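You operate a simulated robot arm through the tools that you are given. There is no shell and no other tool. Be economical: measure what you need, move in short steps, check, and stop when the job is done.

Carry out the task below with a simulated two-armed robot. There is one attempt and no reset: what you move stays moved.

## Task
Open the grids drawer, fetch the pass sign and set it inside and shut the drawer again. Open the parts bench caps drawer, take the yellow socket cap from the inside of the caps drawer and leave it on top of the yellow pad and shut the drawer again. Take the cassette that says "C-258" from the rack shelf r1-2 and leave it on the rack shelf r3-4. Stack the L clip carton from the steel table on top of the S clip carton. Switch the red hand lamp switch on. Take the shock indicator with the largest size on its label from the steel table and leave it on the teal table top. The order is free. Set down upright: pass sign.

Only the result counts: the job must be done as asked and must still hold three seconds after the hand-in. Knocking over, shifting, dropping, spilling or breaking anything else fails it. Lids that push on must go on centred and level and be pressed home; caps that screw on are set level and turned clockwise until they are tight.

## Robot
Two 7-joint arms with two-finger parallel grippers on one trunk, on a base that drives. Base frame: it is fixed to the floor where the robot stands at the start and does not move with it; the origin is under the middle of the robot, x ahead of it, y to its left, z up; the surface under the hand at the start is at about z = 80. Units: cm, degrees, N and s.
The left shoulder is at the start at [5, 16.8, 108.2], the right one opposite. With the tool pointing down near the work surface each hand reaches from about 22 to 66 cm from the robot's upright axis, wherever it stands, measured 20 degrees to its own side. Places, roughly: cassette [-250, -125, 50]; clip carton [-300, -50, 100]; grids drawer [70, -10, 70]; grids drawer inside [70, -20, 60]; parts bench caps drawer [370, 220, 80]; pass sign [375, 250, 100]; rack shelf R3-4 [-40, -110, 150]; red hand lamp switch [-290, -20, 30]; shock indicator [-325, 0, 100]; teal table top [60, -40, 80]; yellow pad (6x9x4 cm) [270, 140, 90]; yellow socket cap (4x3x5 cm) [380, 230, 70]. Payload 1.57 kg a hand.
The TCP of each hand is the grasp point between the finger pads, 3 cm short of the fingertips. In the tool frame z runs along the fingers and y along their closing line. Largest opening 8 cm; finger width 1.7, thickness 1.2; the body of the gripper, 4 by 8.2 cm, starts 8 cm behind the TCP.
Orientation is told as [roll, pitch, yaw] about the base's x, y, z axes, in that order, counted from this pose: with the fingers straight down and closing along the base's y, the tool's x points along the base's -x, its y along +y and its z along -z.

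## Interface
- The arms move only by the tool step_arm. It takes "left_increments", "right_increments" or both (then of equal length, played together; a hand with none holds still); each is a list of rows, each an object (a shift or turn left out is 0, a gripper value left out holds the last) with "grip": the closure in counts, from 0 (fully open) to 255 (shut); "delta_pos": the shift along the base's x, y, z in cm, a list of three; "rotation": the turn, a rotation vector about the base's x, y, z in degrees, a list of three. In form: [{"grip": grip, "delta_pos": [x, y, z], "rotation": [ax, ay, az]}, ...]. A call has 1 to 8 rows; each row is the pose to reach, as a shift and turn from the pose commanded when the call began. Rows are played at 5 a second. More than 5 cm and 8.6 degrees between two rows, or a gripper value outside its range, and nothing of the call is played. A pose out of reach is approached as far as the arm can. The call stops where the force on the tool passes 40 N (or 10 N more than at its start, if that is more) or the arm is blocked; 0.2 s more then pass. Each finger travels about 4.5 cm/s and halts on what it meets, pressing with about 27 N; the grip force reading is that of the motor and also rises with nothing between the fingers. The clock runs only during rows and for 0.2 s after the last one: add rows that repeat a pose to give the fingers time. It gives the time, the measured TCP pose, the force on the tool (base axes), the opening and the grip force at its end, in the units of the frame above (readings bear some noise), with the torque about the TCP (base axes, N m) and any sound that the robot's microphone picked up.
- Cameras (640 x 400 px; columns grow to the right, rows downward): "scene" is now at [11.7, -2.99, 127.99]; the picture's right is [-0.37, -0.93, 0.00], its down [-0.65, 0.26, -0.72] and it looks along [0.66, -0.27, -0.70] (base axes); focal length 214 px, centre (320, 200). "left" rides on the left gripper at [7.2, 0.7, -12.2] in its tool frame; the picture's right is [-0.09, 1.00, 0.00], its down [-0.84, -0.08, -0.54] and it looks along [-0.54, -0.05, 0.84] (tool axes); focal length 238 px, centre (320, 200). "right" rides on the right gripper at [7.2, -0.7, -12.2] in its tool frame; the picture's right is [0.09, 1.00, 0.00], its down [-0.84, 0.08, -0.54] and it looks along [-0.54, 0.05, 0.84] (tool axes); focal length 238 px, centre (320, 200). There is no depth. A picture from a camera that has moved, and an enlarged one, comes with that camera's place and axes in the base frame and with its lens.
- snapshot(camera): a new picture of that camera. It takes no simulated time.
- slide_trunk(by): slides the trunk up (or, below 0, down) by that many cm; the arms and the scene camera ride with it, the base frame stays. It gives what a move gives, with no picture.
- steer(legs): drives the robot by 1 to 6 legs, each [ahead, left, turn to the left] in cm, cm and degrees, along the robot's own axes; the way and the turn of a leg run together, so that a leg with both is an arc; at most 150 cm and 180 degrees a leg. The arms and the cameras ride along, it lands a little off, and it stops where it bumps. It gives what a move gives.
- pan_tilt(pan, tilt): turns the head with the scene camera to pan (to the left, within 80 degrees either way) and tilt (down, from -29 to 69), counted from straight ahead of the robot. It gives what a move gives.
- inspect(camera, box): a new picture of the part [left, top, right, bottom] of that camera's present view, enlarged. It takes no simulated time.
- finish_job(): hands the job in; it is judged then, once.

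Work in short steps. Places have to be worked out from the pictures, the camera data and where the tool is seen: move nearer, look again, correct. Check each grasp and each placing, and mend what went wrong. You have 217 turns and 208 pictures in all, those below and enlarged ones among them. Open the grippers and draw the arms clear of the work before you hand the job in, unless the task says otherwise; then end with one line.

The tools are called after "Request:" as name(argument=value, ...) on one line, values as JSON. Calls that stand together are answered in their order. step_arm: Moves the arms, as the interface text tells. Its arguments: {"type":"object","properties":{"left_increments":{"type":"array"},"right_increments":{"type":"array"}},"required":[]} The other tools are called the same way: slide_trunk (by) slides the trunk up or down; steer (legs) drives the base; pan_tilt (pan, tilt) turns the head that bears the scene camera; snapshot (camera) takes a picture; inspect (camera, box) takes an enlarged picture of a part of a camera's view; finish_job () hands the job in.

At the start:

```text
time: 0.0
left_tool_pos: [47.41, 19.43, 102.97]
left_ee_rot: [-0.1, 0.1, 0.1]
left_contact_force: [0.1, 0.5, -0.5]
left_ft_torque: [-0.03, 0.01, 0.01]
left_grip_width: 8.0
left_gripper_force: 0.1
right_tool_pos: [43.79, -18.11, 102.46]
right_ee_rot: [-0.1, 0.0, 0.0]
right_contact_force: [-0.3, -0.7, 0.4]
right_ft_torque: [0.03, -0.03, -0.02]
right_grip_width: 7.97
right_gripper_force: 0.2
trunk travel left (down, up): [-25.0, 19.3]
robot x, y, heading: [-0.17, 0.33, 0.4]
head pan, tilt: [-21.9, 44.3]
```

scene: 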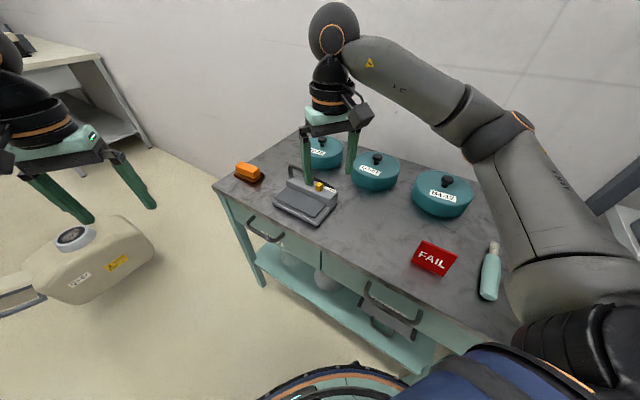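
right: 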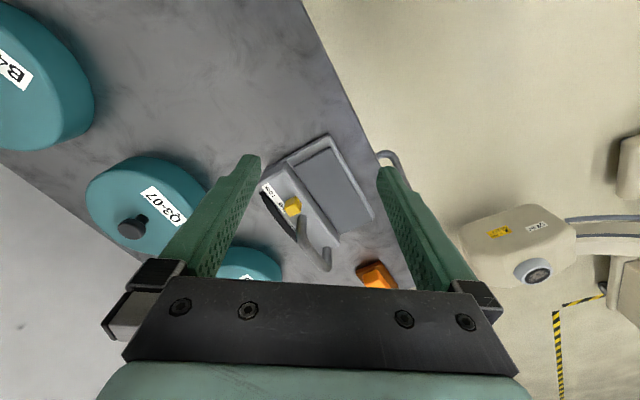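
left: 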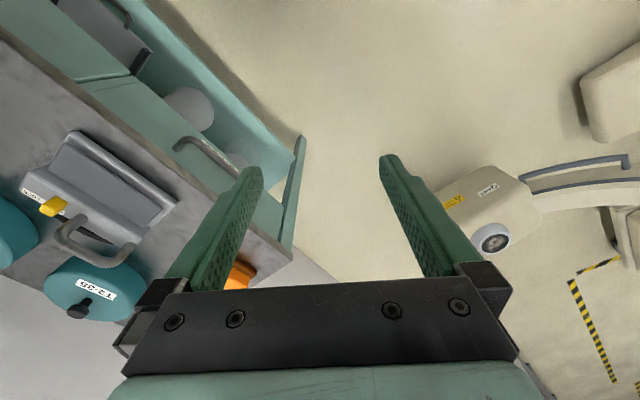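

The teal table with two drawers is in front. I look around first with the head to map the room.

Request:
pan_tilt(pan=60, tilt=15)

Request:
snapshot(camera="scene")

Request:
pan_tilt(pan=0, tilt=40)

Request:
snapshot(camera="scene")

Request:
pan_tilt(pan=-78, tilt=15)

Request:
snapshot(camera="scene")

```text
time: 1.6
left_tool_pos: [47.4, 19.34, 103.01]
left_ee_rot: [0.0, 0.0, 0.0]
left_contact_force: [1.3, -0.4, -0.1]
left_ft_torque: [-0.02, 0.0, 0.01]
left_grip_width: 8.01
left_gripper_force: 0.0
right_tool_pos: [43.87, -18.04, 102.49]
right_ee_rot: [0.0, -0.1, 0.0]
right_contact_force: [0.1, 0.1, -0.8]
right_ft_torque: [-0.01, 0.01, 0.02]
right_grip_width: 8.01
right_gripper_force: 0.0
trunk travel left (down, up): [-25.0, 19.3]
robot x, y, heading: [-0.1, 0.3, 0.1]
head pan, tilt: [60.0, 15.0]
```

```text
204 pictures are left
camera scene: at [8.77, 8.15, 132.58], right [0.87, -0.5, 0.0], down [-0.13, -0.22, -0.97], along [0.48, 0.84, -0.26], focal length 214 px, centre (320, 200)
```

scene: 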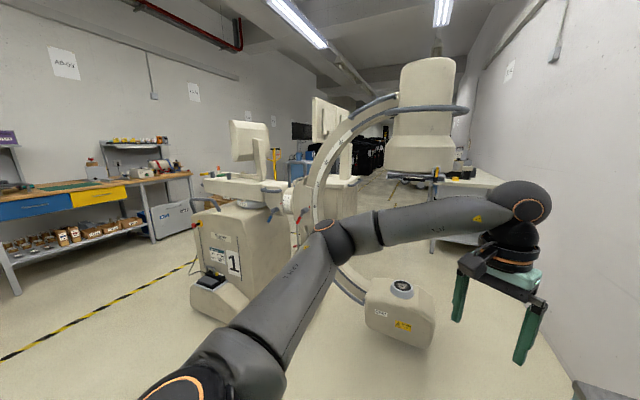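

```text
time: 2.9
left_tool_pos: [47.47, 19.39, 102.87]
left_ee_rot: [0.1, -0.1, 0.2]
left_contact_force: [-0.1, 0.9, 1.0]
left_ft_torque: [0.0, 0.0, -0.01]
left_grip_width: 7.99
left_gripper_force: 0.0
right_tool_pos: [43.78, -17.95, 102.49]
right_ee_rot: [0.0, -0.1, 0.0]
right_contact_force: [0.7, 0.2, 0.7]
right_ft_torque: [0.01, -0.01, -0.01]
right_grip_width: 8.0
right_gripper_force: 0.0
trunk travel left (down, up): [-25.0, 19.3]
robot x, y, heading: [0.38, 0.0, 0.1]
head pan, tilt: [0.0, 40.0]
```

```text
203 pictures are left
camera scene: at [12.6, 0.07, 128.62], right [0.0, -1.0, 0.0], down [-0.64, 0.0, -0.77], along [0.77, 0.0, -0.64], focal length 214 px, centre (320, 200)
```

scene: 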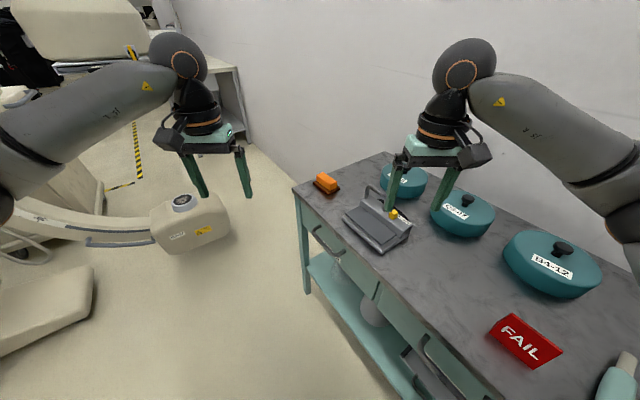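

```text
time: 4.4
left_tool_pos: [47.35, 19.35, 103.02]
left_ee_rot: [0.0, -0.1, 0.1]
left_contact_force: [-0.2, 0.4, 0.3]
left_ft_torque: [0.02, -0.01, 0.02]
left_grip_width: 7.99
left_gripper_force: 0.2
right_tool_pos: [43.86, -17.98, 102.54]
right_ee_rot: [0.0, 0.0, 0.1]
right_contact_force: [-0.9, 0.7, 0.4]
right_ft_torque: [0.0, 0.0, -0.01]
right_grip_width: 8.0
right_gripper_force: 0.0
trunk travel left (down, up): [-25.0, 19.3]
robot x, y, heading: [0.4, -0.23, -0.2]
head pan, tilt: [-78.0, 15.0]
```

```text
202 pictures are left
camera scene: at [6.05, -9.08, 132.58], right [-0.98, -0.21, 0.0], down [-0.05, 0.25, -0.97], along [0.2, -0.94, -0.26], focal length 214 px, centre (320, 200)
```

scene: 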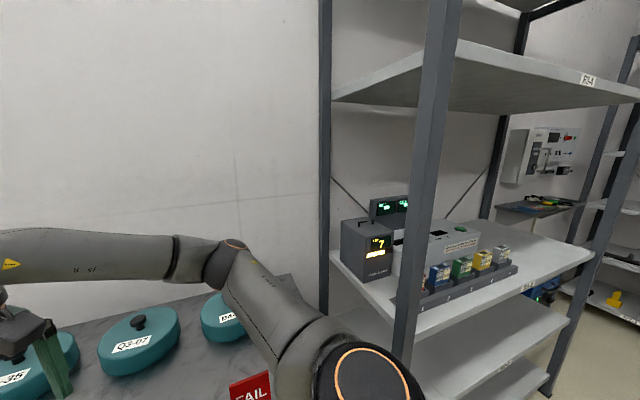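

I check the passages: the C-arm region ahead-left.

Request:
pan_tilt(pan=27, tilt=15)

Request:
snapshot(camera="scene")

Request:
pan_tilt(pan=-40, tilt=60)

Request:
snapshot(camera="scene")

Request:
pan_tilt(pan=80, tilt=35)

Request:
snapshot(camera="scene")

```text
time: 6.2
left_tool_pos: [47.37, 19.39, 102.97]
left_ee_rot: [-0.1, 0.1, 0.2]
left_contact_force: [-0.9, -0.4, -0.6]
left_ft_torque: [-0.05, -0.01, 0.01]
left_grip_width: 8.01
left_gripper_force: 0.0
right_tool_pos: [43.73, -17.95, 102.59]
right_ee_rot: [0.0, -0.1, 0.0]
right_contact_force: [0.2, 0.0, 0.2]
right_ft_torque: [0.02, 0.0, 0.0]
right_grip_width: 7.98
right_gripper_force: 0.1
trunk travel left (down, up): [-25.0, 19.3]
robot x, y, heading: [-0.13, -0.43, 0.1]
head pan, tilt: [27.0, 15.0]
```

```text
201 pictures are left
camera scene: at [12.42, 4.3, 132.58], right [0.45, -0.89, 0.0], down [-0.23, -0.12, -0.97], along [0.86, 0.44, -0.26], focal length 214 px, centre (320, 200)
```

scene: 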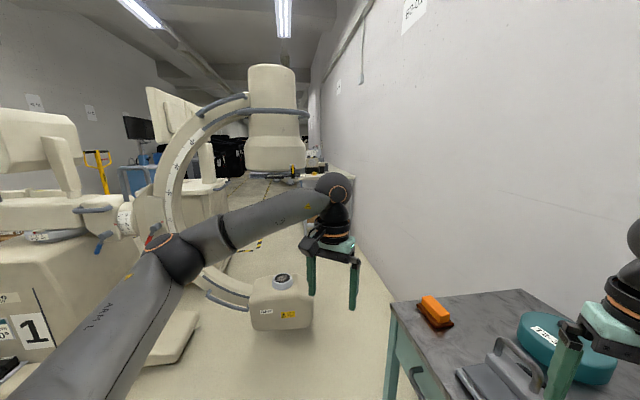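

```text
time: 7.6
left_tool_pos: [47.24, 19.33, 103.0]
left_ee_rot: [0.0, 0.0, 0.2]
left_contact_force: [-0.2, 0.1, 0.1]
left_ft_torque: [-0.01, -0.01, 0.02]
left_grip_width: 7.99
left_gripper_force: 0.1
right_tool_pos: [43.76, -17.86, 102.43]
right_ee_rot: [0.0, 0.0, 0.0]
right_contact_force: [0.0, -0.9, -0.2]
right_ft_torque: [-0.02, 0.0, 0.0]
right_grip_width: 8.0
right_gripper_force: 0.0
trunk travel left (down, up): [-25.0, 19.3]
robot x, y, heading: [0.23, -0.07, 0.0]
head pan, tilt: [-40.0, 60.0]
```

```text
200 pictures are left
camera scene: at [9.21, -4.22, 125.95], right [-0.64, -0.77, 0.0], down [-0.66, 0.56, -0.5], along [0.38, -0.32, -0.87], focal length 214 px, centre (320, 200)
```

scene: 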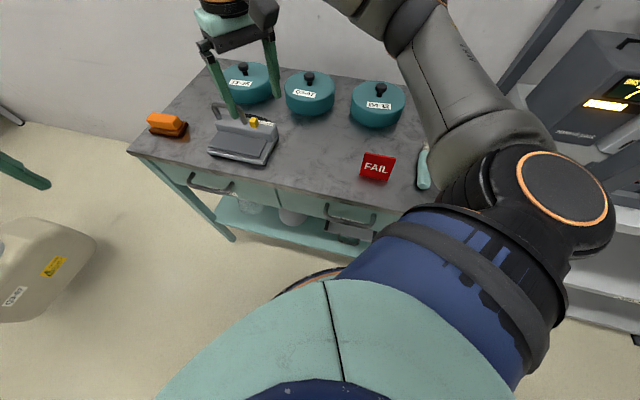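

```text
time: 9.6
left_tool_pos: [47.29, 19.41, 102.93]
left_ee_rot: [-0.1, 0.0, 0.0]
left_contact_force: [-0.2, -0.4, -1.3]
left_ft_torque: [-0.02, 0.01, 0.01]
left_grip_width: 8.0
left_gripper_force: 0.0
right_tool_pos: [43.92, -18.03, 102.61]
right_ee_rot: [-0.1, 0.1, 0.0]
right_contact_force: [0.0, 0.5, 0.4]
right_ft_torque: [-0.01, -0.03, 0.0]
right_grip_width: 8.02
right_gripper_force: 0.1
trunk travel left (down, up): [-25.0, 19.3]
robot x, y, heading: [-0.18, 0.02, -0.2]
head pan, tilt: [80.0, 35.0]
```

```text
199 pictures are left
camera scene: at [5.63, 8.73, 129.38], right [0.98, -0.17, 0.0], down [-0.1, -0.56, -0.82], along [0.14, 0.81, -0.57], focal length 214 px, centre (320, 200)
```

scene: 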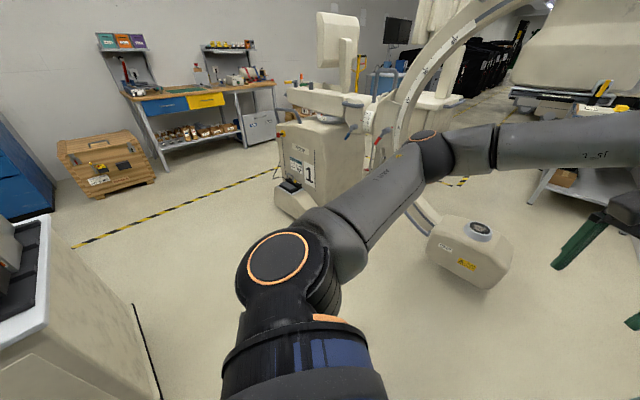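

The left drawer (near [60,-2,70]) matches "grids drawer". The table front faces about heading -55°, so I drive to stand in front of it and look closely.

Request:
steer(legs=[[0, 29, 0], [14, 0, 0], [0, 0, -54.6]])

Request:
pan_tilt(pan=15, tilt=50)

Request:
snapshot(camera="scene")

Request:
snapshot(camera="left")

```text
time: 16.1
left_tool_pos: [56.45, 0.5, 103.05]
left_ee_rot: [-0.1, 0.0, -56.3]
left_contact_force: [0.5, -0.3, 0.0]
left_ft_torque: [0.02, -0.02, -0.02]
left_grip_width: 7.98
left_gripper_force: 0.1
right_tool_pos: [23.28, -17.25, 102.43]
right_ee_rot: [0.0, 0.0, -56.4]
right_contact_force: [-0.1, 0.5, 0.4]
right_ft_torque: [0.01, 0.0, 0.01]
right_grip_width: 8.0
right_gripper_force: 0.2
trunk travel left (down, up): [-25.0, 19.3]
robot x, y, heading: [13.92, 28.95, -56.5]
head pan, tilt: [80.0, 35.0]
```

```text
time: 17.5
left_tool_pos: [56.39, 0.5, 102.92]
left_ee_rot: [0.0, 0.0, -56.3]
left_contact_force: [0.0, 0.0, 0.2]
left_ft_torque: [0.03, 0.0, 0.0]
left_grip_width: 7.99
left_gripper_force: 0.1
right_tool_pos: [23.31, -17.35, 102.48]
right_ee_rot: [-0.1, -0.1, -56.3]
right_contact_force: [0.4, -0.2, -0.6]
right_ft_torque: [-0.01, 0.01, -0.01]
right_grip_width: 7.99
right_gripper_force: 0.0
trunk travel left (down, up): [-25.0, 19.3]
robot x, y, heading: [13.94, 29.04, -56.5]
head pan, tilt: [15.0, 50.0]
```

```text
198 pictures are left
camera scene: at [22.08, 20.87, 127.21], right [-0.66, -0.75, 0.0], down [-0.58, 0.51, -0.64], along [0.48, -0.42, -0.77], focal length 214 px, centre (320, 200)
```

scene: 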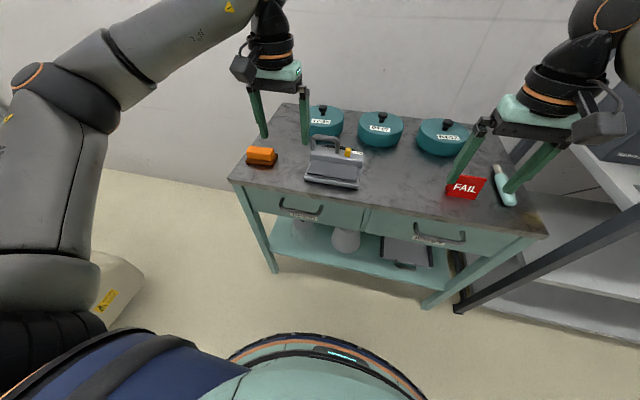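

```text
197 pictures are left
camera left: at [53.03, 6.93, 115.07], right [0.88, 0.48, 0.0], down [0.4, -0.74, 0.54], along [0.26, -0.48, -0.84], focal length 238 px, centre (320, 200)
```

left: 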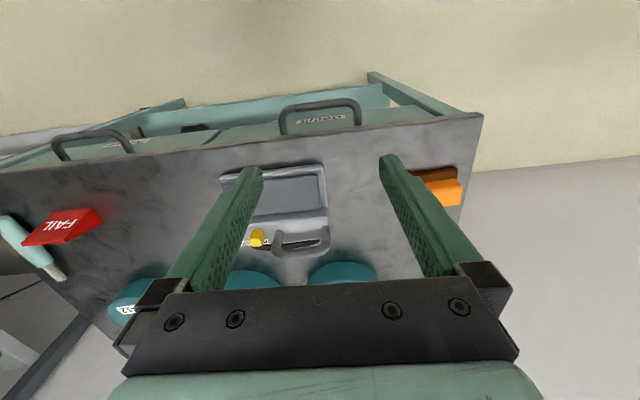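

Reading drawer labels up close.

Request:
inspect(camera="scene", box=[250, 180, 370, 255])

Request:
inspect(camera="left", box=[240, 80, 400, 180])

Request:
inspect(camera="scene", box=[370, 200, 490, 275])

```text
5.33 times, centred on (310, 218) of scene
camera zoom: at [22.08, 20.87, 127.21], right [-0.66, -0.75, 0.0], down [-0.58, 0.51, -0.64], along [0.48, -0.42, -0.77], focal length 1144 px, centre (373, 107)
```

zoom: 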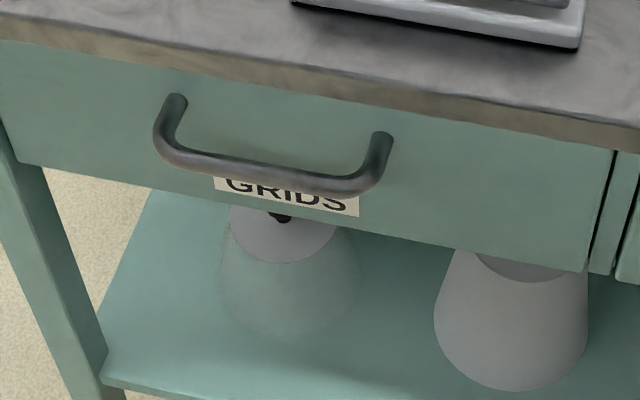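

```text
4.00 times, centred on (320, 130) of left
camera zoom: at [53.03, 6.93, 115.07], right [0.88, 0.48, 0.0], down [0.4, -0.74, 0.54], along [0.26, -0.48, -0.84], focal length 953 px, centre (320, 480)
```

zoom: 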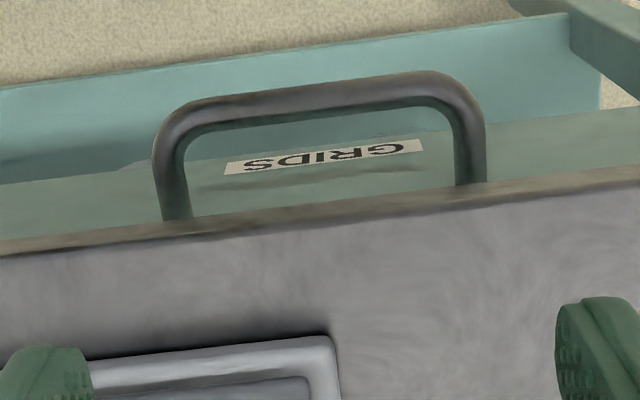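

```text
5.33 times, centred on (430, 238) of scene
camera zoom: at [22.08, 20.87, 127.21], right [-0.66, -0.75, 0.0], down [-0.58, 0.51, -0.64], along [0.48, -0.42, -0.77], focal length 1144 px, centre (-267, 0)
```

zoom: 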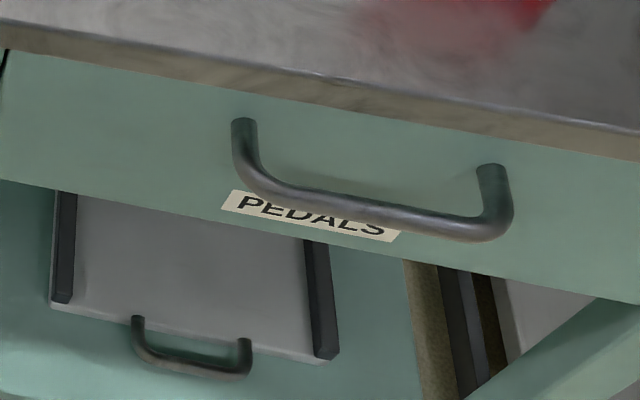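

Grids drawer confirmed; triangulated handle bar centre ≈ (57.3,-1.2,70.8), bar along 33°. I'll hook it with closed, 20° tilted fingers of the left hand: first go to a point above and in front.

Request:
step_arm(left_increments=[{"grip": 255, "delta_pos": [-0.2, 0.3, -4.6], "rotation": [-5, -3.3, 0]}, {"grip": 255, "delta_pos": [-0.4, 0.5, -9.2], "rotation": [-10, -6.6, 0]}, {"grip": 255, "delta_pos": [-0.6, 0.7, -13.8], "rotation": [-14, -9.2, 0]}, {"grip": 255, "delta_pos": [-0.8, 0.9, -18.5], "rotation": [-16.7, -11, 0]}, {"grip": 255, "delta_pos": [-0.8, 0.9, -18.5], "rotation": [-16.7, -11, 0]}])

Request:
snapshot(camera="left")

Request:
inspect(camera="scene", box=[230, 130, 390, 230])

```text
time: 18.7
left_tool_pos: [55.43, 1.58, 84.79]
left_ee_rot: [-0.2, -20.1, -56.2]
left_contact_force: [0.3, -0.6, 0.6]
left_ft_torque: [-0.01, -0.01, -0.02]
left_grip_width: 0.0
left_gripper_force: 14.7
right_tool_pos: [23.23, -17.28, 102.39]
right_ee_rot: [0.0, 0.1, -56.3]
right_contact_force: [0.3, 0.2, -0.1]
right_ft_torque: [0.01, -0.01, 0.0]
right_grip_width: 8.0
right_gripper_force: 0.0
trunk travel left (down, up): [-25.0, 19.3]
robot x, y, heading: [13.94, 29.26, -56.6]
head pan, tilt: [15.0, 50.0]
```

```text
193 pictures are left
camera left: at [50.06, 11.08, 93.6], right [0.88, 0.48, 0.03], down [0.27, -0.54, 0.8], along [0.4, -0.69, -0.6], focal length 238 px, centre (320, 200)
```

left: 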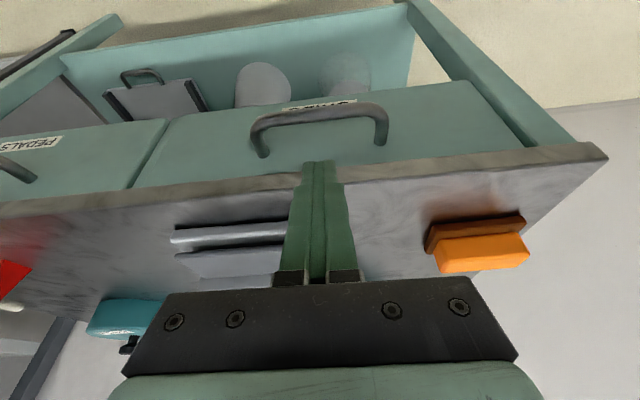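

```text
4.00 times, centred on (310, 180) of scene
camera zoom: at [22.08, 20.86, 127.21], right [-0.66, -0.75, 0.0], down [-0.57, 0.51, -0.64], along [0.48, -0.42, -0.77], focal length 858 px, centre (360, 280)
```

zoom: 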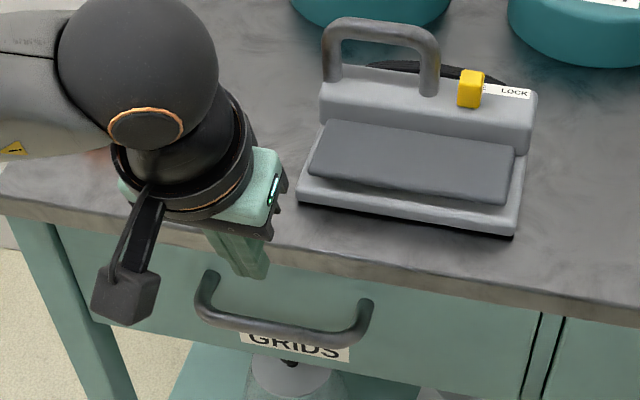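

The table edge overhangs to ~1.7 cm behind the bar, so I tilt a bit more (28°) and slide down along the finger axis behind the bar.

Request:
step_arm(left_increments=[{"grip": 255, "delta_pos": [-0.1, 0.5, -2.9], "rotation": [-6.7, -4.4, 0]}, {"grip": 255, "delta_pos": [0.9, -1.1, -6.4], "rotation": [-6.7, -4.4, 0]}, {"grip": 255, "delta_pos": [1.9, -2.6, -10.0], "rotation": [-6.7, -4.4, 0]}, {"grip": 255, "delta_pos": [2.97, -4.2, -13.5], "rotation": [-6.7, -4.4, 0]}])

Request:
snapshot(camera="left")

Request:
inspect(camera="scene", box=[230, 130, 390, 230])

```text
time: 19.7
left_tool_pos: [57.81, -2.21, 72.93]
left_ee_rot: [-0.2, -27.6, -55.9]
left_contact_force: [-4.2, 8.1, 11.3]
left_ft_torque: [0.43, 0.15, 0.16]
left_grip_width: 0.0
left_gripper_force: 20.9
right_tool_pos: [23.31, -17.12, 102.51]
right_ee_rot: [-0.1, 0.0, -56.3]
right_contact_force: [0.5, 0.2, -1.1]
right_ft_torque: [0.02, -0.01, -0.03]
right_grip_width: 7.99
right_gripper_force: 0.2
trunk travel left (down, up): [-25.0, 19.3]
robot x, y, heading: [13.9, 29.51, -56.4]
head pan, tilt: [15.0, 50.0]
stopped in row 4 (left hand): the force on the tool passed its limit at 105 N (the readings are from after the stop); the commanded pose is now the measured one
```

```text
191 pictures are left
camera left: at [51.8, 8.2, 80.22], right [0.87, 0.49, 0.04], down [0.21, -0.45, 0.87], along [0.44, -0.75, -0.49], focal length 238 px, centre (320, 200)
```

left: 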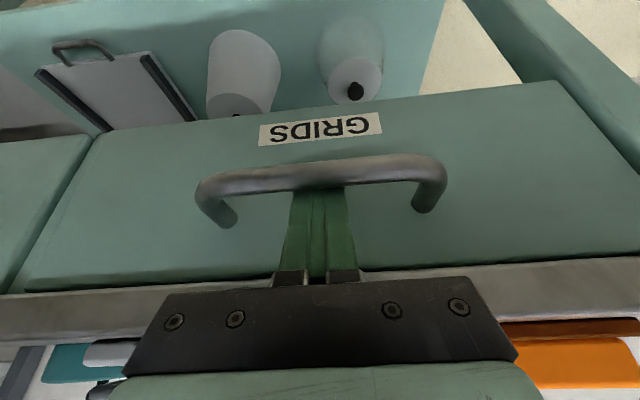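

```text
4.00 times, centred on (310, 180) of scene
camera zoom: at [22.05, 20.93, 127.23], right [-0.66, -0.75, 0.0], down [-0.58, 0.51, -0.64], along [0.48, -0.42, -0.77], focal length 858 px, centre (360, 280)
```

zoom: 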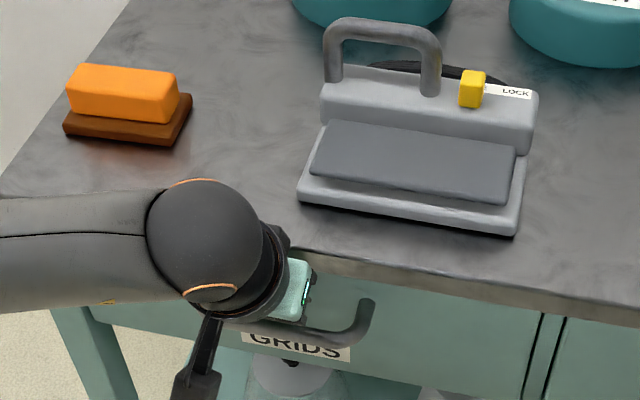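

Fingertips are behind the bar (tips just touched the drawer face). Pull straight back.

Request:
step_arm(left_increments=[{"grip": 255, "delta_pos": [-0.55, 0.84, -0.8]}, {"grip": 255, "delta_pos": [-1.6, 2.5, -0.9]}, {"grip": 255, "delta_pos": [-3.3, 5.0, -0.9]}, {"grip": 255, "delta_pos": [-4.9, 7.5, -0.9]}, {"grip": 255, "delta_pos": [-6.5, 10.1, -0.9]}, {"grip": 255, "delta_pos": [-8.2, 12.6, -0.9]}])

Request:
snapshot(camera="scene")

```text
time: 20.2
left_tool_pos: [57.48, -1.8, 72.89]
left_ee_rot: [-0.7, -28.9, -55.5]
left_contact_force: [0.5, 0.0, 15.6]
left_ft_torque: [3.05, 1.84, 0.31]
left_grip_width: 0.0
left_gripper_force: 21.1
right_tool_pos: [23.41, -17.27, 102.49]
right_ee_rot: [0.0, 0.1, -56.2]
right_contact_force: [-0.2, 0.2, -0.5]
right_ft_torque: [0.0, 0.02, -0.01]
right_grip_width: 8.0
right_gripper_force: 0.0
trunk travel left (down, up): [-25.0, 19.3]
robot x, y, heading: [13.7, 29.44, -56.2]
head pan, tilt: [15.0, 50.0]
stopped in row 2 (left hand): the force on the tool passed its limit at 43 N (the readings are from after the stop); the commanded pose is now the measured one
```

```text
189 pictures are left
camera scene: at [22.06, 20.85, 127.2], right [-0.66, -0.75, 0.0], down [-0.58, 0.51, -0.64], along [0.48, -0.42, -0.77], focal length 214 px, centre (320, 200)
```

scene: 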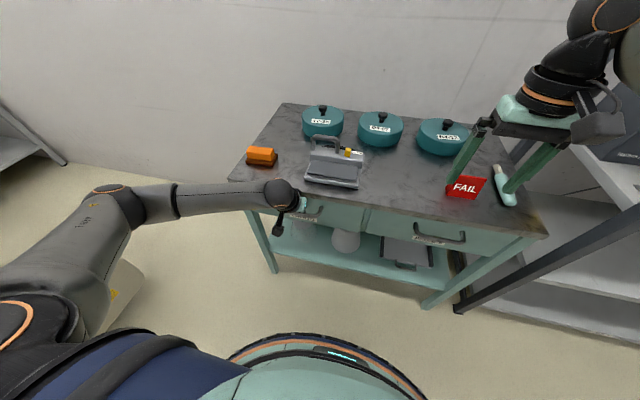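

Unclear contact; I look at the hand closely.

Request:
snapshot(camera="left")

Request:
inspect(camera="scene", box=[250, 160, 370, 235])

```text
188 pictures are left
camera left: at [51.36, 8.78, 79.97], right [0.87, 0.49, 0.03], down [0.21, -0.43, 0.88], along [0.45, -0.76, -0.48], focal length 238 px, centre (320, 200)
```

left: 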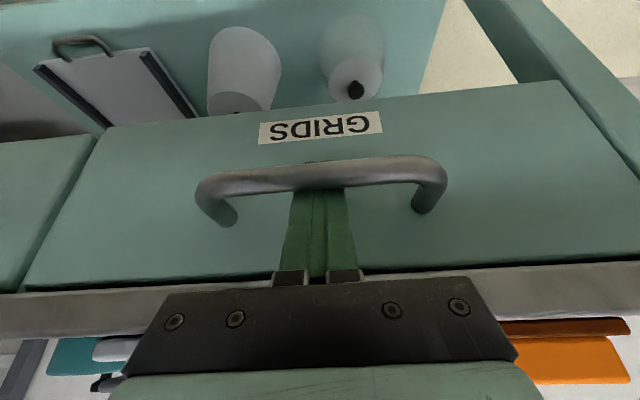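

```text
5.33 times, centred on (310, 198) of scene
camera zoom: at [22.06, 20.85, 127.2], right [-0.66, -0.75, 0.0], down [-0.58, 0.51, -0.64], along [0.48, -0.42, -0.77], focal length 1144 px, centre (373, 213)
```

zoom: 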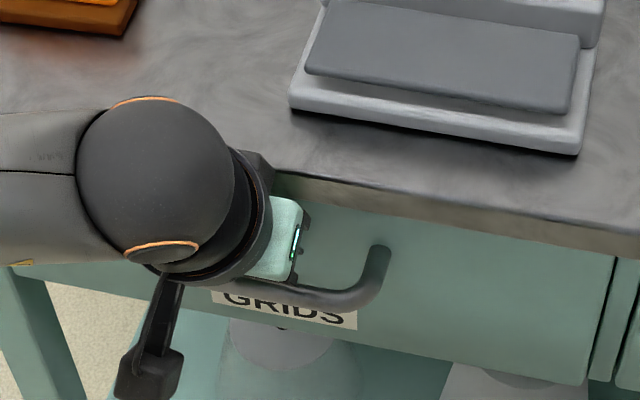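

Fingers do appear behind the bar. Retry the pull gently, with no downward component.

Request:
step_arm(left_increments=[{"grip": 255, "delta_pos": [0, 0, 0.3]}, {"grip": 255, "delta_pos": [-0.3, 0.4, 0.3]}, {"grip": 255, "delta_pos": [-0.5, 0.8, 0.3]}, {"grip": 255, "delta_pos": [-0.8, 1.2, 0.3]}, {"grip": 255, "delta_pos": [-1.1, 1.7, 0.3]}, {"grip": 255, "delta_pos": [-1.6, 2.5, 0.3]}, {"grip": 255, "delta_pos": [-2.2, 3.4, 0.3]}])

Request:
snapshot(camera="left")

```text
time: 21.8
left_tool_pos: [55.06, 1.64, 72.96]
left_ee_rot: [-0.8, -28.5, -55.7]
left_contact_force: [-9.4, -6.6, -5.3]
left_ft_torque: [0.6, 0.63, 0.26]
left_grip_width: 0.0
left_gripper_force: 21.3
right_tool_pos: [23.41, -17.25, 102.34]
right_ee_rot: [0.0, 0.1, -56.5]
right_contact_force: [-0.3, 0.1, -0.1]
right_ft_torque: [-0.01, 0.02, 0.04]
right_grip_width: 7.98
right_gripper_force: 0.0
trunk travel left (down, up): [-25.0, 19.3]
robot x, y, heading: [14.1, 29.22, -56.4]
head pan, tilt: [15.0, 50.0]
```

```text
186 pictures are left
camera left: at [49.04, 12.21, 80.07], right [0.87, 0.49, 0.03], down [0.21, -0.43, 0.88], along [0.44, -0.76, -0.48], focal length 238 px, centre (320, 200)
```

left: 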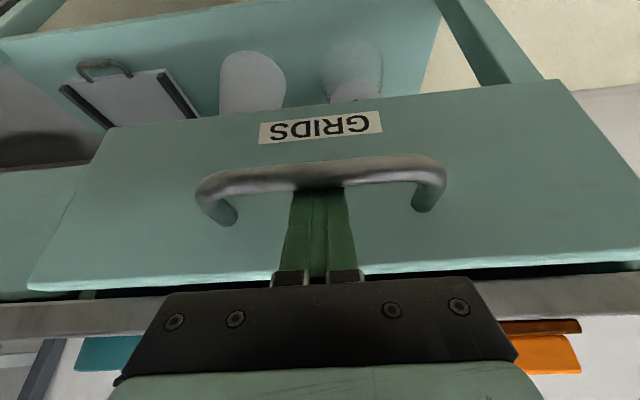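

Drawer is sliding. Continue pulling.

Request:
step_arm(left_increments=[{"grip": 255, "delta_pos": [-1.4, 2.0, 0]}, {"grip": 255, "delta_pos": [-2.8, 4.1, 0]}, {"grip": 255, "delta_pos": [-4.2, 6.2, 0]}, {"grip": 255, "delta_pos": [-5.6, 8.3, 0]}, {"grip": 255, "delta_pos": [-7.0, 10.4, 0]}, {"grip": 255, "delta_pos": [-8.4, 12.5, 0]}])

Request:
snapshot(camera="scene")

```text
time: 23.2
left_tool_pos: [46.89, 13.96, 72.99]
left_ee_rot: [-0.8, -29.1, -55.4]
left_contact_force: [-0.7, -1.8, 7.2]
left_ft_torque: [-0.06, 0.07, 0.02]
left_grip_width: 0.01
left_gripper_force: 20.8
right_tool_pos: [23.27, -17.45, 102.32]
right_ee_rot: [0.0, 0.0, -56.3]
right_contact_force: [0.5, 0.3, 0.0]
right_ft_torque: [0.0, -0.01, -0.04]
right_grip_width: 8.02
right_gripper_force: 0.0
trunk travel left (down, up): [-25.0, 19.3]
robot x, y, heading: [13.8, 29.4, -56.3]
head pan, tilt: [15.0, 50.0]
```

```text
185 pictures are left
camera scene: at [22.07, 20.71, 127.19], right [-0.66, -0.75, 0.0], down [-0.58, 0.51, -0.64], along [0.48, -0.42, -0.77], focal length 214 px, centre (320, 200)
```

scene: 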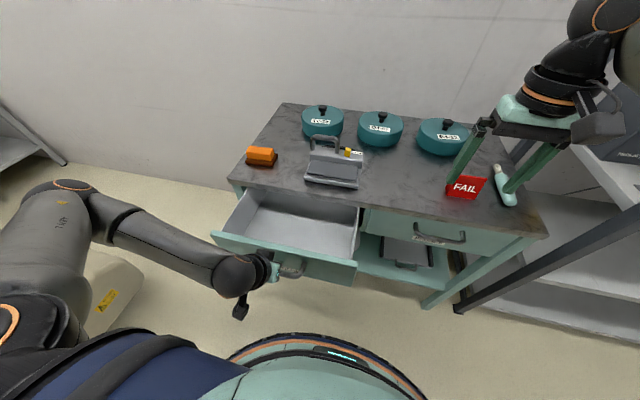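

Drawer is open and empty. I unhook the left hand (forward, then back along the finger axis), then look toward the C-arm for triangulation.

Request:
step_arm(left_increments=[{"delta_pos": [0.4, -0.6, 0.2]}, {"delta_pos": [-0.4, 0.6, 3.5]}, {"delta_pos": [-1.4, 2.1, 7.0]}, {"delta_pos": [-2.4, 3.6, 10.5], "rotation": [5, 3.3, 0]}, {"delta_pos": [-2.4, 3.6, 15], "rotation": [11, 7.3, 0]}, {"delta_pos": [-2.4, 3.6, 20], "rotation": [17, 11.2, 0]}, {"delta_pos": [-2.4, 3.6, 25], "rotation": [23, 15.2, 0]}])

Request:
pan_tilt(pan=78, tilt=20)

Request:
snapshot(camera="scene")

```text
time: 24.8
left_tool_pos: [44.31, 17.59, 97.71]
left_ee_rot: [-0.2, -1.2, -55.8]
left_contact_force: [0.4, 0.2, -0.3]
left_ft_torque: [0.02, 0.03, 0.02]
left_grip_width: 0.0
left_gripper_force: 21.2
left hand out of reach, approached as far as the arm can: row 2, 3, 4, 5, 6
right_tool_pos: [23.32, -17.18, 102.4]
right_ee_rot: [-0.1, 0.1, -56.5]
right_contact_force: [-0.3, 0.4, 0.2]
right_ft_torque: [-0.01, -0.02, 0.02]
right_grip_width: 7.99
right_gripper_force: 0.0
trunk travel left (down, up): [-25.0, 19.3]
robot x, y, heading: [14.05, 29.1, -56.2]
head pan, tilt: [15.0, 50.0]
```

```text
time: 26.1
left_tool_pos: [44.33, 17.49, 97.5]
left_ee_rot: [-0.2, -1.2, -55.8]
left_contact_force: [-0.6, 0.9, 0.2]
left_ft_torque: [-0.01, 0.0, 0.05]
left_grip_width: 0.0
left_gripper_force: 21.5
right_tool_pos: [23.31, -17.22, 102.44]
right_ee_rot: [-0.1, 0.0, -56.5]
right_contact_force: [-0.1, -0.4, 0.0]
right_ft_torque: [-0.02, -0.01, 0.03]
right_grip_width: 8.01
right_gripper_force: 0.0
trunk travel left (down, up): [-25.0, 19.3]
robot x, y, heading: [14.18, 29.55, -56.1]
head pan, tilt: [78.0, 20.0]
```

```text
184 pictures are left
camera scene: at [24.98, 29.38, 131.76], right [0.37, -0.93, 0.0], down [-0.32, -0.13, -0.94], along [0.87, 0.35, -0.34], focal length 214 px, centre (320, 200)
```

scene: 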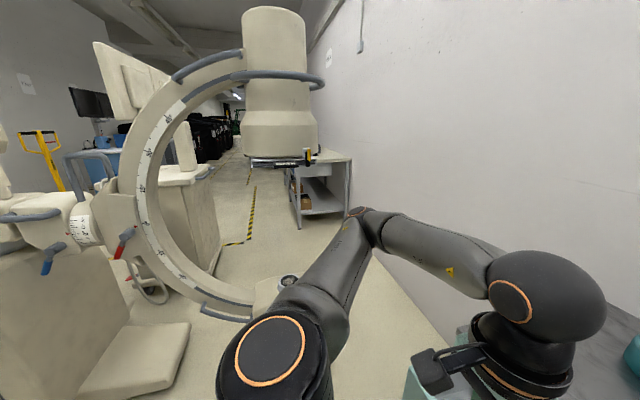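

The passage between C-arm and table corner looks narrow (~55 cm). I turn left to inspect the alternative route around the C-arm cart.

Request:
steer(legs=[[0, 0, 110]])

Request:
pan_tilt(pan=0, tilt=20)

Request:
snapshot(camera="scene")

Request:
pan_tilt(pan=-45, tilt=50)

Request:
snapshot(camera="scene")

```text
time: 31.2
left_tool_pos: [13.85, 61.66, 97.55]
left_ee_rot: [-0.2, -1.2, 55.6]
left_contact_force: [-0.4, -0.4, -0.1]
left_ft_torque: [-0.01, 0.02, 0.02]
left_grip_width: 0.03
left_gripper_force: 21.4
right_tool_pos: [53.88, 54.96, 102.51]
right_ee_rot: [-0.2, 0.1, 55.0]
right_contact_force: [0.2, 0.3, 0.2]
right_ft_torque: [0.01, 0.0, 0.04]
right_grip_width: 7.99
right_gripper_force: 0.0
trunk travel left (down, up): [-25.0, 19.3]
robot x, y, heading: [14.18, 29.04, 55.0]
head pan, tilt: [78.0, 20.0]
```

```text
time: 32.7
left_tool_pos: [13.71, 61.67, 97.58]
left_ee_rot: [-0.2, -1.3, 55.8]
left_contact_force: [-0.9, 0.4, 0.0]
left_ft_torque: [0.01, 0.01, 0.01]
left_grip_width: 0.0
left_gripper_force: 21.5
right_tool_pos: [53.94, 54.94, 102.54]
right_ee_rot: [-0.1, 0.1, 55.1]
right_contact_force: [-0.3, 0.1, -0.2]
right_ft_torque: [0.01, 0.03, -0.02]
right_grip_width: 8.01
right_gripper_force: 0.1
trunk travel left (down, up): [-25.0, 19.3]
robot x, y, heading: [13.9, 29.33, 54.9]
head pan, tilt: [0.0, 20.0]
```

```text
183 pictures are left
camera scene: at [21.72, 40.19, 131.76], right [0.82, -0.57, 0.0], down [-0.2, -0.28, -0.94], along [0.54, 0.77, -0.34], focal length 214 px, centre (320, 200)
```

scene: 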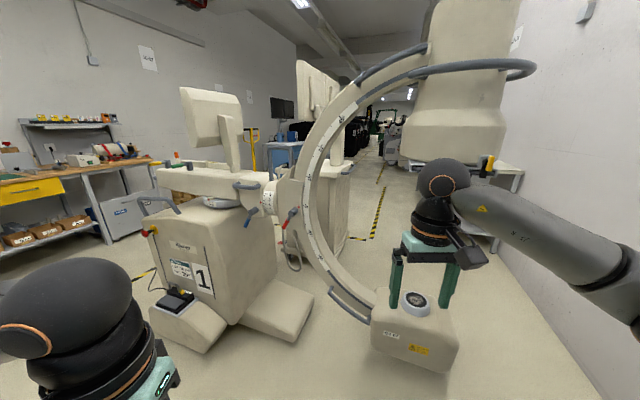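

```text
time: 33.8
left_tool_pos: [13.76, 61.68, 97.6]
left_ee_rot: [-0.3, -1.2, 55.7]
left_contact_force: [-0.6, -0.2, -0.2]
left_ft_torque: [-0.03, 0.02, -0.03]
left_grip_width: 0.0
left_gripper_force: 21.6
right_tool_pos: [53.8, 54.79, 102.52]
right_ee_rot: [-0.1, 0.0, 55.2]
right_contact_force: [0.1, 0.4, 1.5]
right_ft_torque: [-0.01, 0.0, 0.0]
right_grip_width: 7.97
right_gripper_force: 0.1
trunk travel left (down, up): [-25.0, 19.3]
robot x, y, heading: [14.14, 28.87, 55.1]
head pan, tilt: [-45.0, 50.0]
```

```text
182 pictures are left
camera scene: at [23.98, 33.9, 127.21], right [0.18, -0.98, 0.0], down [-0.75, -0.13, -0.64], along [0.63, 0.11, -0.77], focal length 214 px, centre (320, 200)
```

scene: 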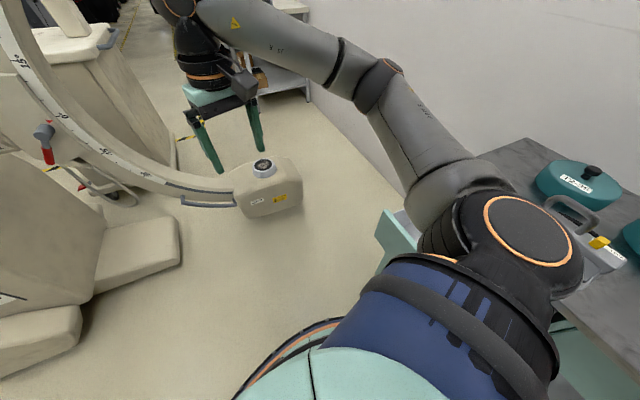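

I drive left a bit to see what lies behind the C-arm cart (possible wider route).

Request:
steer(legs=[[10, 75, 0], [0, 0, 25]])

Request:
pan_tilt(pan=-10, tilt=12)

Request:
snapshot(camera="scene")

Request:
pan_tilt(pan=-70, tilt=30)

Request:
snapshot(camera="scene")

Request:
pan_tilt(pan=75, tilt=20)

Request:
snapshot(camera="scene")

```text
time: 42.1
left_tool_pos: [-56.42, 109.28, 97.57]
left_ee_rot: [-0.3, -1.2, 81.4]
left_contact_force: [-0.3, 0.2, -0.8]
left_ft_torque: [0.01, 0.03, -0.02]
left_grip_width: 0.0
left_gripper_force: 21.1
right_tool_pos: [-17.4, 120.65, 102.58]
right_ee_rot: [-0.2, 0.1, 80.9]
right_contact_force: [0.4, -0.6, -0.2]
right_ft_torque: [0.01, -0.02, 0.0]
right_grip_width: 7.99
right_gripper_force: 0.1
trunk travel left (down, up): [-25.0, 19.3]
robot x, y, heading: [-42.37, 79.91, 80.6]
head pan, tilt: [-45.0, 50.0]
```

```text
time: 43.1
left_tool_pos: [-56.51, 109.35, 97.65]
left_ee_rot: [-0.2, -1.1, 81.3]
left_contact_force: [0.1, 0.5, 0.4]
left_ft_torque: [0.02, -0.02, 0.0]
left_grip_width: 0.03
left_gripper_force: 21.4
right_tool_pos: [-17.36, 120.53, 102.61]
right_ee_rot: [-0.1, 0.0, 80.8]
right_contact_force: [0.0, -0.2, -0.4]
right_ft_torque: [0.0, -0.01, 0.0]
right_grip_width: 8.0
right_gripper_force: 0.2
trunk travel left (down, up): [-25.0, 19.3]
robot x, y, heading: [-42.35, 79.95, 80.9]
head pan, tilt: [-10.0, 12.0]
```

```text
181 pictures are left
camera scene: at [-38.38, 92.99, 133.06], right [0.94, -0.33, 0.0], down [-0.07, -0.2, -0.98], along [0.32, 0.92, -0.21], focal length 214 px, centre (320, 200)
```

scene: 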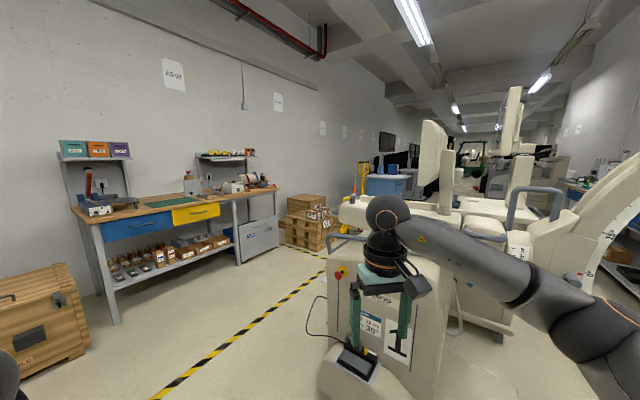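

```text
time: 44.5
left_tool_pos: [-56.57, 109.44, 97.77]
left_ee_rot: [-0.1, -1.2, 81.5]
left_contact_force: [0.2, 0.0, -0.8]
left_ft_torque: [-0.01, 0.05, 0.04]
left_grip_width: 0.0
left_gripper_force: 21.7
right_tool_pos: [-17.35, 120.55, 102.42]
right_ee_rot: [-0.1, 0.1, 80.8]
right_contact_force: [-0.3, 0.4, -0.4]
right_ft_torque: [0.03, 0.01, 0.0]
right_grip_width: 7.97
right_gripper_force: 0.1
trunk travel left (down, up): [-25.0, 19.3]
robot x, y, heading: [-41.96, 80.46, 80.8]
head pan, tilt: [-70.0, 30.0]
```

```text
180 pictures are left
camera scene: at [-32.57, 85.88, 130.16], right [0.19, -0.98, 0.0], down [-0.49, -0.09, -0.87], along [0.85, 0.16, -0.5], focal length 214 px, centre (320, 200)
```

scene: 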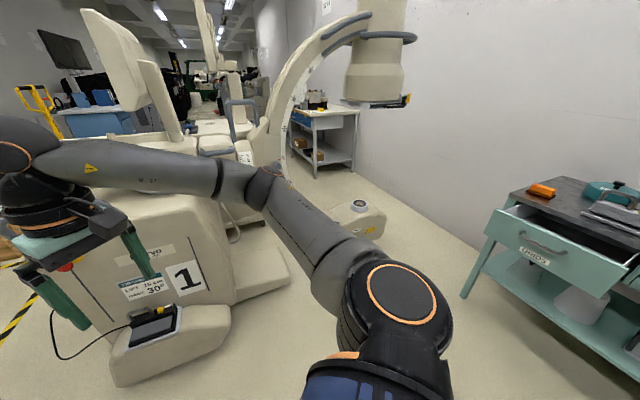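

```text
time: 46.7
left_tool_pos: [-56.45, 109.29, 97.62]
left_ee_rot: [-0.2, -1.1, 81.4]
left_contact_force: [0.3, -0.2, -0.7]
left_ft_torque: [-0.01, 0.0, -0.02]
left_grip_width: 0.02
left_gripper_force: 21.1
right_tool_pos: [-17.55, 120.51, 102.41]
right_ee_rot: [-0.1, 0.1, 80.8]
right_contact_force: [-0.7, 1.3, -0.1]
right_ft_torque: [0.02, 0.01, -0.03]
right_grip_width: 7.99
right_gripper_force: 0.2
trunk travel left (down, up): [-25.0, 19.3]
robot x, y, heading: [-42.26, 79.94, 80.8]
head pan, tilt: [75.0, 20.0]
```

```text
179 pictures are left
camera scene: at [-49.95, 88.0, 131.76], right [0.41, 0.91, 0.0], down [0.31, -0.14, -0.94], along [-0.86, 0.39, -0.34], focal length 214 px, centre (320, 200)
```

scene: 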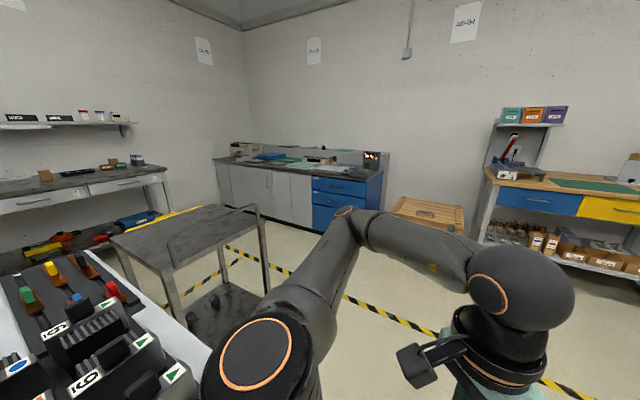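

I need a precise measure of the gap between the C-arm tube housing and table leg, and of my own base radius.

Request:
pan_tilt(pan=-78, tilt=30)

Request:
inspect(camera="scene", box=[240, 160, 480, 310])

Request:
pan_tilt(pan=0, tilt=69)

Request:
snapshot(camera="scene")

```text
time: 49.1
left_tool_pos: [-56.61, 109.3, 97.64]
left_ee_rot: [-0.2, -1.1, 81.4]
left_contact_force: [1.1, -0.4, 0.5]
left_ft_torque: [0.0, -0.01, 0.01]
left_grip_width: 0.01
left_gripper_force: 21.1
right_tool_pos: [-17.35, 120.61, 102.46]
right_ee_rot: [-0.2, 0.2, 80.8]
right_contact_force: [-0.5, -0.1, -0.1]
right_ft_torque: [-0.03, 0.0, -0.02]
right_grip_width: 7.99
right_gripper_force: 0.1
trunk travel left (down, up): [-25.0, 19.3]
robot x, y, heading: [-42.38, 80.15, 80.6]
head pan, tilt: [-78.0, 30.0]
```

```text
2.67 times, centred on (360, 235) of scene
camera zoom: at [-32.42, 84.63, 130.16], right [0.05, -1.0, 0.0], down [-0.5, -0.02, -0.87], along [0.86, 0.04, -0.5], focal length 572 px, centre (213, 107)
```

zoom: 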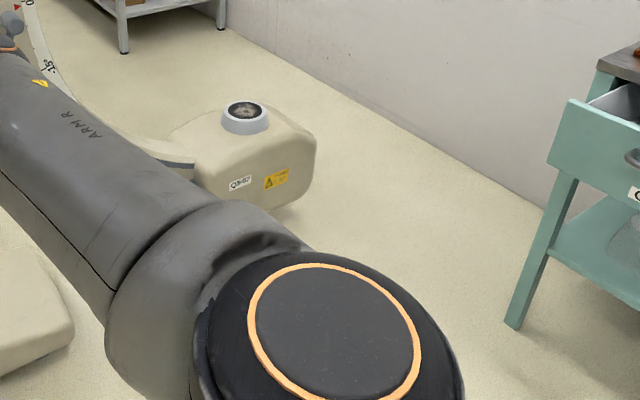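

```text
time: 50.6
left_tool_pos: [-56.5, 109.33, 97.78]
left_ee_rot: [-0.2, -1.2, 81.4]
left_contact_force: [0.6, 0.7, 0.9]
left_ft_torque: [0.0, 0.0, 0.0]
left_grip_width: 0.02
left_gripper_force: 21.4
right_tool_pos: [-17.42, 120.58, 102.47]
right_ee_rot: [-0.2, 0.1, 80.7]
right_contact_force: [-0.5, -0.9, 0.0]
right_ft_torque: [0.0, 0.01, -0.02]
right_grip_width: 8.0
right_gripper_force: 0.0
trunk travel left (down, up): [-25.0, 19.3]
robot x, y, heading: [-42.38, 80.06, 80.9]
head pan, tilt: [0.0, 68.8]
```

```text
177 pictures are left
camera scene: at [-40.55, 89.7, 125.01], right [0.99, -0.16, 0.0], down [-0.15, -0.92, -0.36], along [0.06, 0.36, -0.93], focal length 214 px, centre (320, 200)
```

scene: 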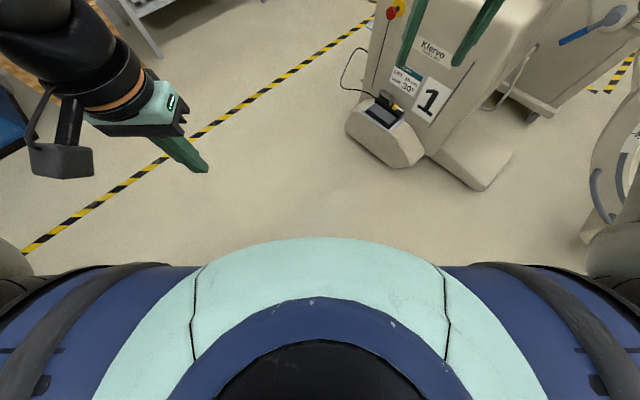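

The left hand camera now hangs just over the base front edge; use it to measure the base radius.

Request:
snapshot(camera="left")

```text
176 pictures are left
camera left: at [-58.28, 102.17, 109.56], right [-0.97, 0.24, 0.0], down [0.2, 0.81, 0.56], along [0.14, 0.54, -0.83], focal length 238 px, centre (320, 200)
```

left: 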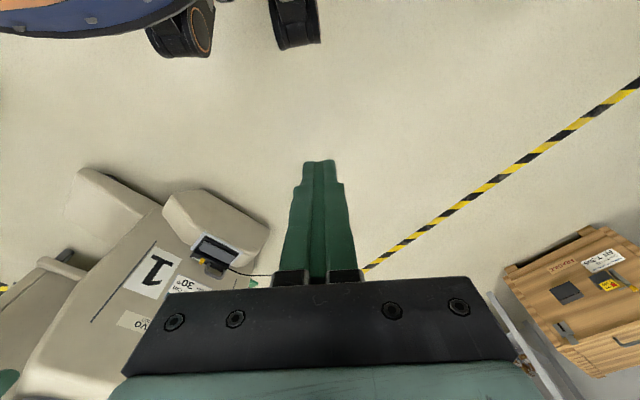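

Wheels are visible around 20 cm ahead of the axis. I move the left hand outward to see the base outline from the side.

Request:
step_arm(left_increments=[{"grip": 0, "delta_pos": [-4.5, -0.4, 0]}, {"delta_pos": [-9, -0.8, 0]}, {"delta_pos": [-13.5, -1.2, 0]}, {"delta_pos": [-18, -1.6, 0]}, {"delta_pos": [-22.5, -2, 0]}, {"delta_pos": [-27, -2.4, 0]}, {"delta_pos": [-27, -2.4, 0]}])

Request:
snapshot(camera="left")

```text
time: 52.2
left_tool_pos: [-83.5, 106.93, 97.82]
left_ee_rot: [-0.2, -1.2, 81.4]
left_contact_force: [0.9, -0.1, 0.0]
left_ft_torque: [0.01, -0.02, -0.01]
left_grip_width: 8.0
left_gripper_force: 0.2
right_tool_pos: [-17.29, 120.58, 102.47]
right_ee_rot: [0.0, 0.1, 80.8]
right_contact_force: [0.4, 0.0, 0.5]
right_ft_torque: [0.04, 0.0, -0.02]
right_grip_width: 8.01
right_gripper_force: 0.1
trunk travel left (down, up): [-25.0, 19.3]
robot x, y, heading: [-42.23, 79.92, 80.7]
head pan, tilt: [0.0, 68.8]
```

```text
175 pictures are left
camera left: at [-85.25, 99.76, 109.78], right [-0.97, 0.24, 0.0], down [0.2, 0.81, 0.56], along [0.13, 0.54, -0.83], focal length 238 px, centre (320, 200)
```

left: 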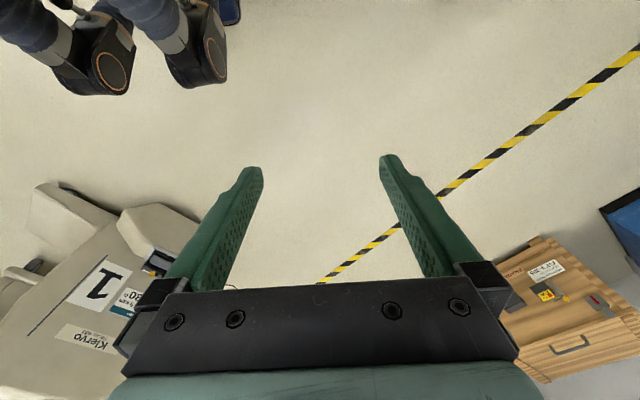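

The robot is on legs/knees with narrow lower body, so the gap (~58 cm) near the wall should be passable, with arms stretched forward to bring elbows in. I extend both hands forward first.

Request:
step_arm(left_increments=[{"delta_pos": [4.1, 2.9, 0.6]}, {"delta_pos": [8.1, 5.8, 1.2]}, {"delta_pos": [12.2, 8.7, 1.8]}, {"delta_pos": [16.2, 11.6, 2.4]}, {"delta_pos": [20.3, 14.5, 3.0]}, {"delta_pos": [24.3, 17.4, 3.6]}, {"delta_pos": [28.4, 20.3, 4.2]}, {"delta_pos": [32.4, 23.3, 4.8]}], right_increments=[{"delta_pos": [-0.4, 1.6, 0]}, {"delta_pos": [-0.7, 3.2, 0]}, {"delta_pos": [-1.1, 4.7, 0]}, {"delta_pos": [-1.5, 6.3, 0]}, {"delta_pos": [-1.9, 7.9, 0]}, {"delta_pos": [-2.3, 9.5, 0]}, {"delta_pos": [-2.7, 11, 0]}, {"delta_pos": [-3, 12.6, 0]}])

Request:
pan_tilt(pan=-60, tilt=40)

Request:
snapshot(camera="scene")

```text
refused: row 1 steps farther than a row can; nothing moved
```

```text
time: 53.5
left_tool_pos: [-83.53, 106.98, 97.74]
left_ee_rot: [-0.3, -1.2, 81.5]
left_contact_force: [-0.6, -0.3, 0.3]
left_ft_torque: [-0.07, -0.01, 0.0]
left_grip_width: 8.02
left_gripper_force: 0.1
right_tool_pos: [-17.4, 120.55, 102.57]
right_ee_rot: [-0.2, 0.1, 80.8]
right_contact_force: [-0.4, 0.6, -1.1]
right_ft_torque: [0.03, 0.01, -0.01]
right_grip_width: 8.04
right_gripper_force: 0.0
trunk travel left (down, up): [-25.0, 19.3]
robot x, y, heading: [-41.93, 80.41, 80.8]
head pan, tilt: [-60.0, 40.0]
```

```text
174 pictures are left
camera scene: at [-33.51, 87.2, 128.62], right [0.36, -0.93, 0.0], down [-0.6, -0.23, -0.77], along [0.72, 0.27, -0.64], focal length 214 px, centre (320, 200)
```

scene: 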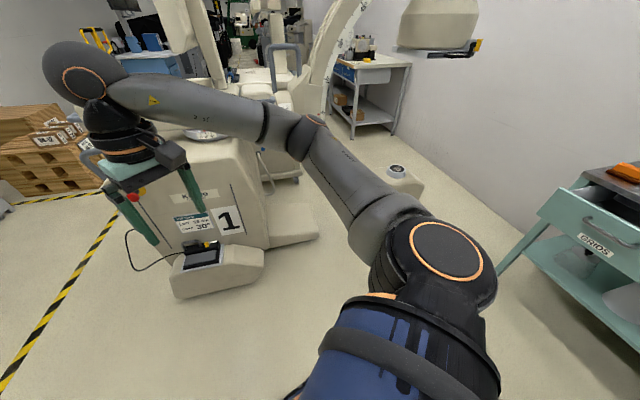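

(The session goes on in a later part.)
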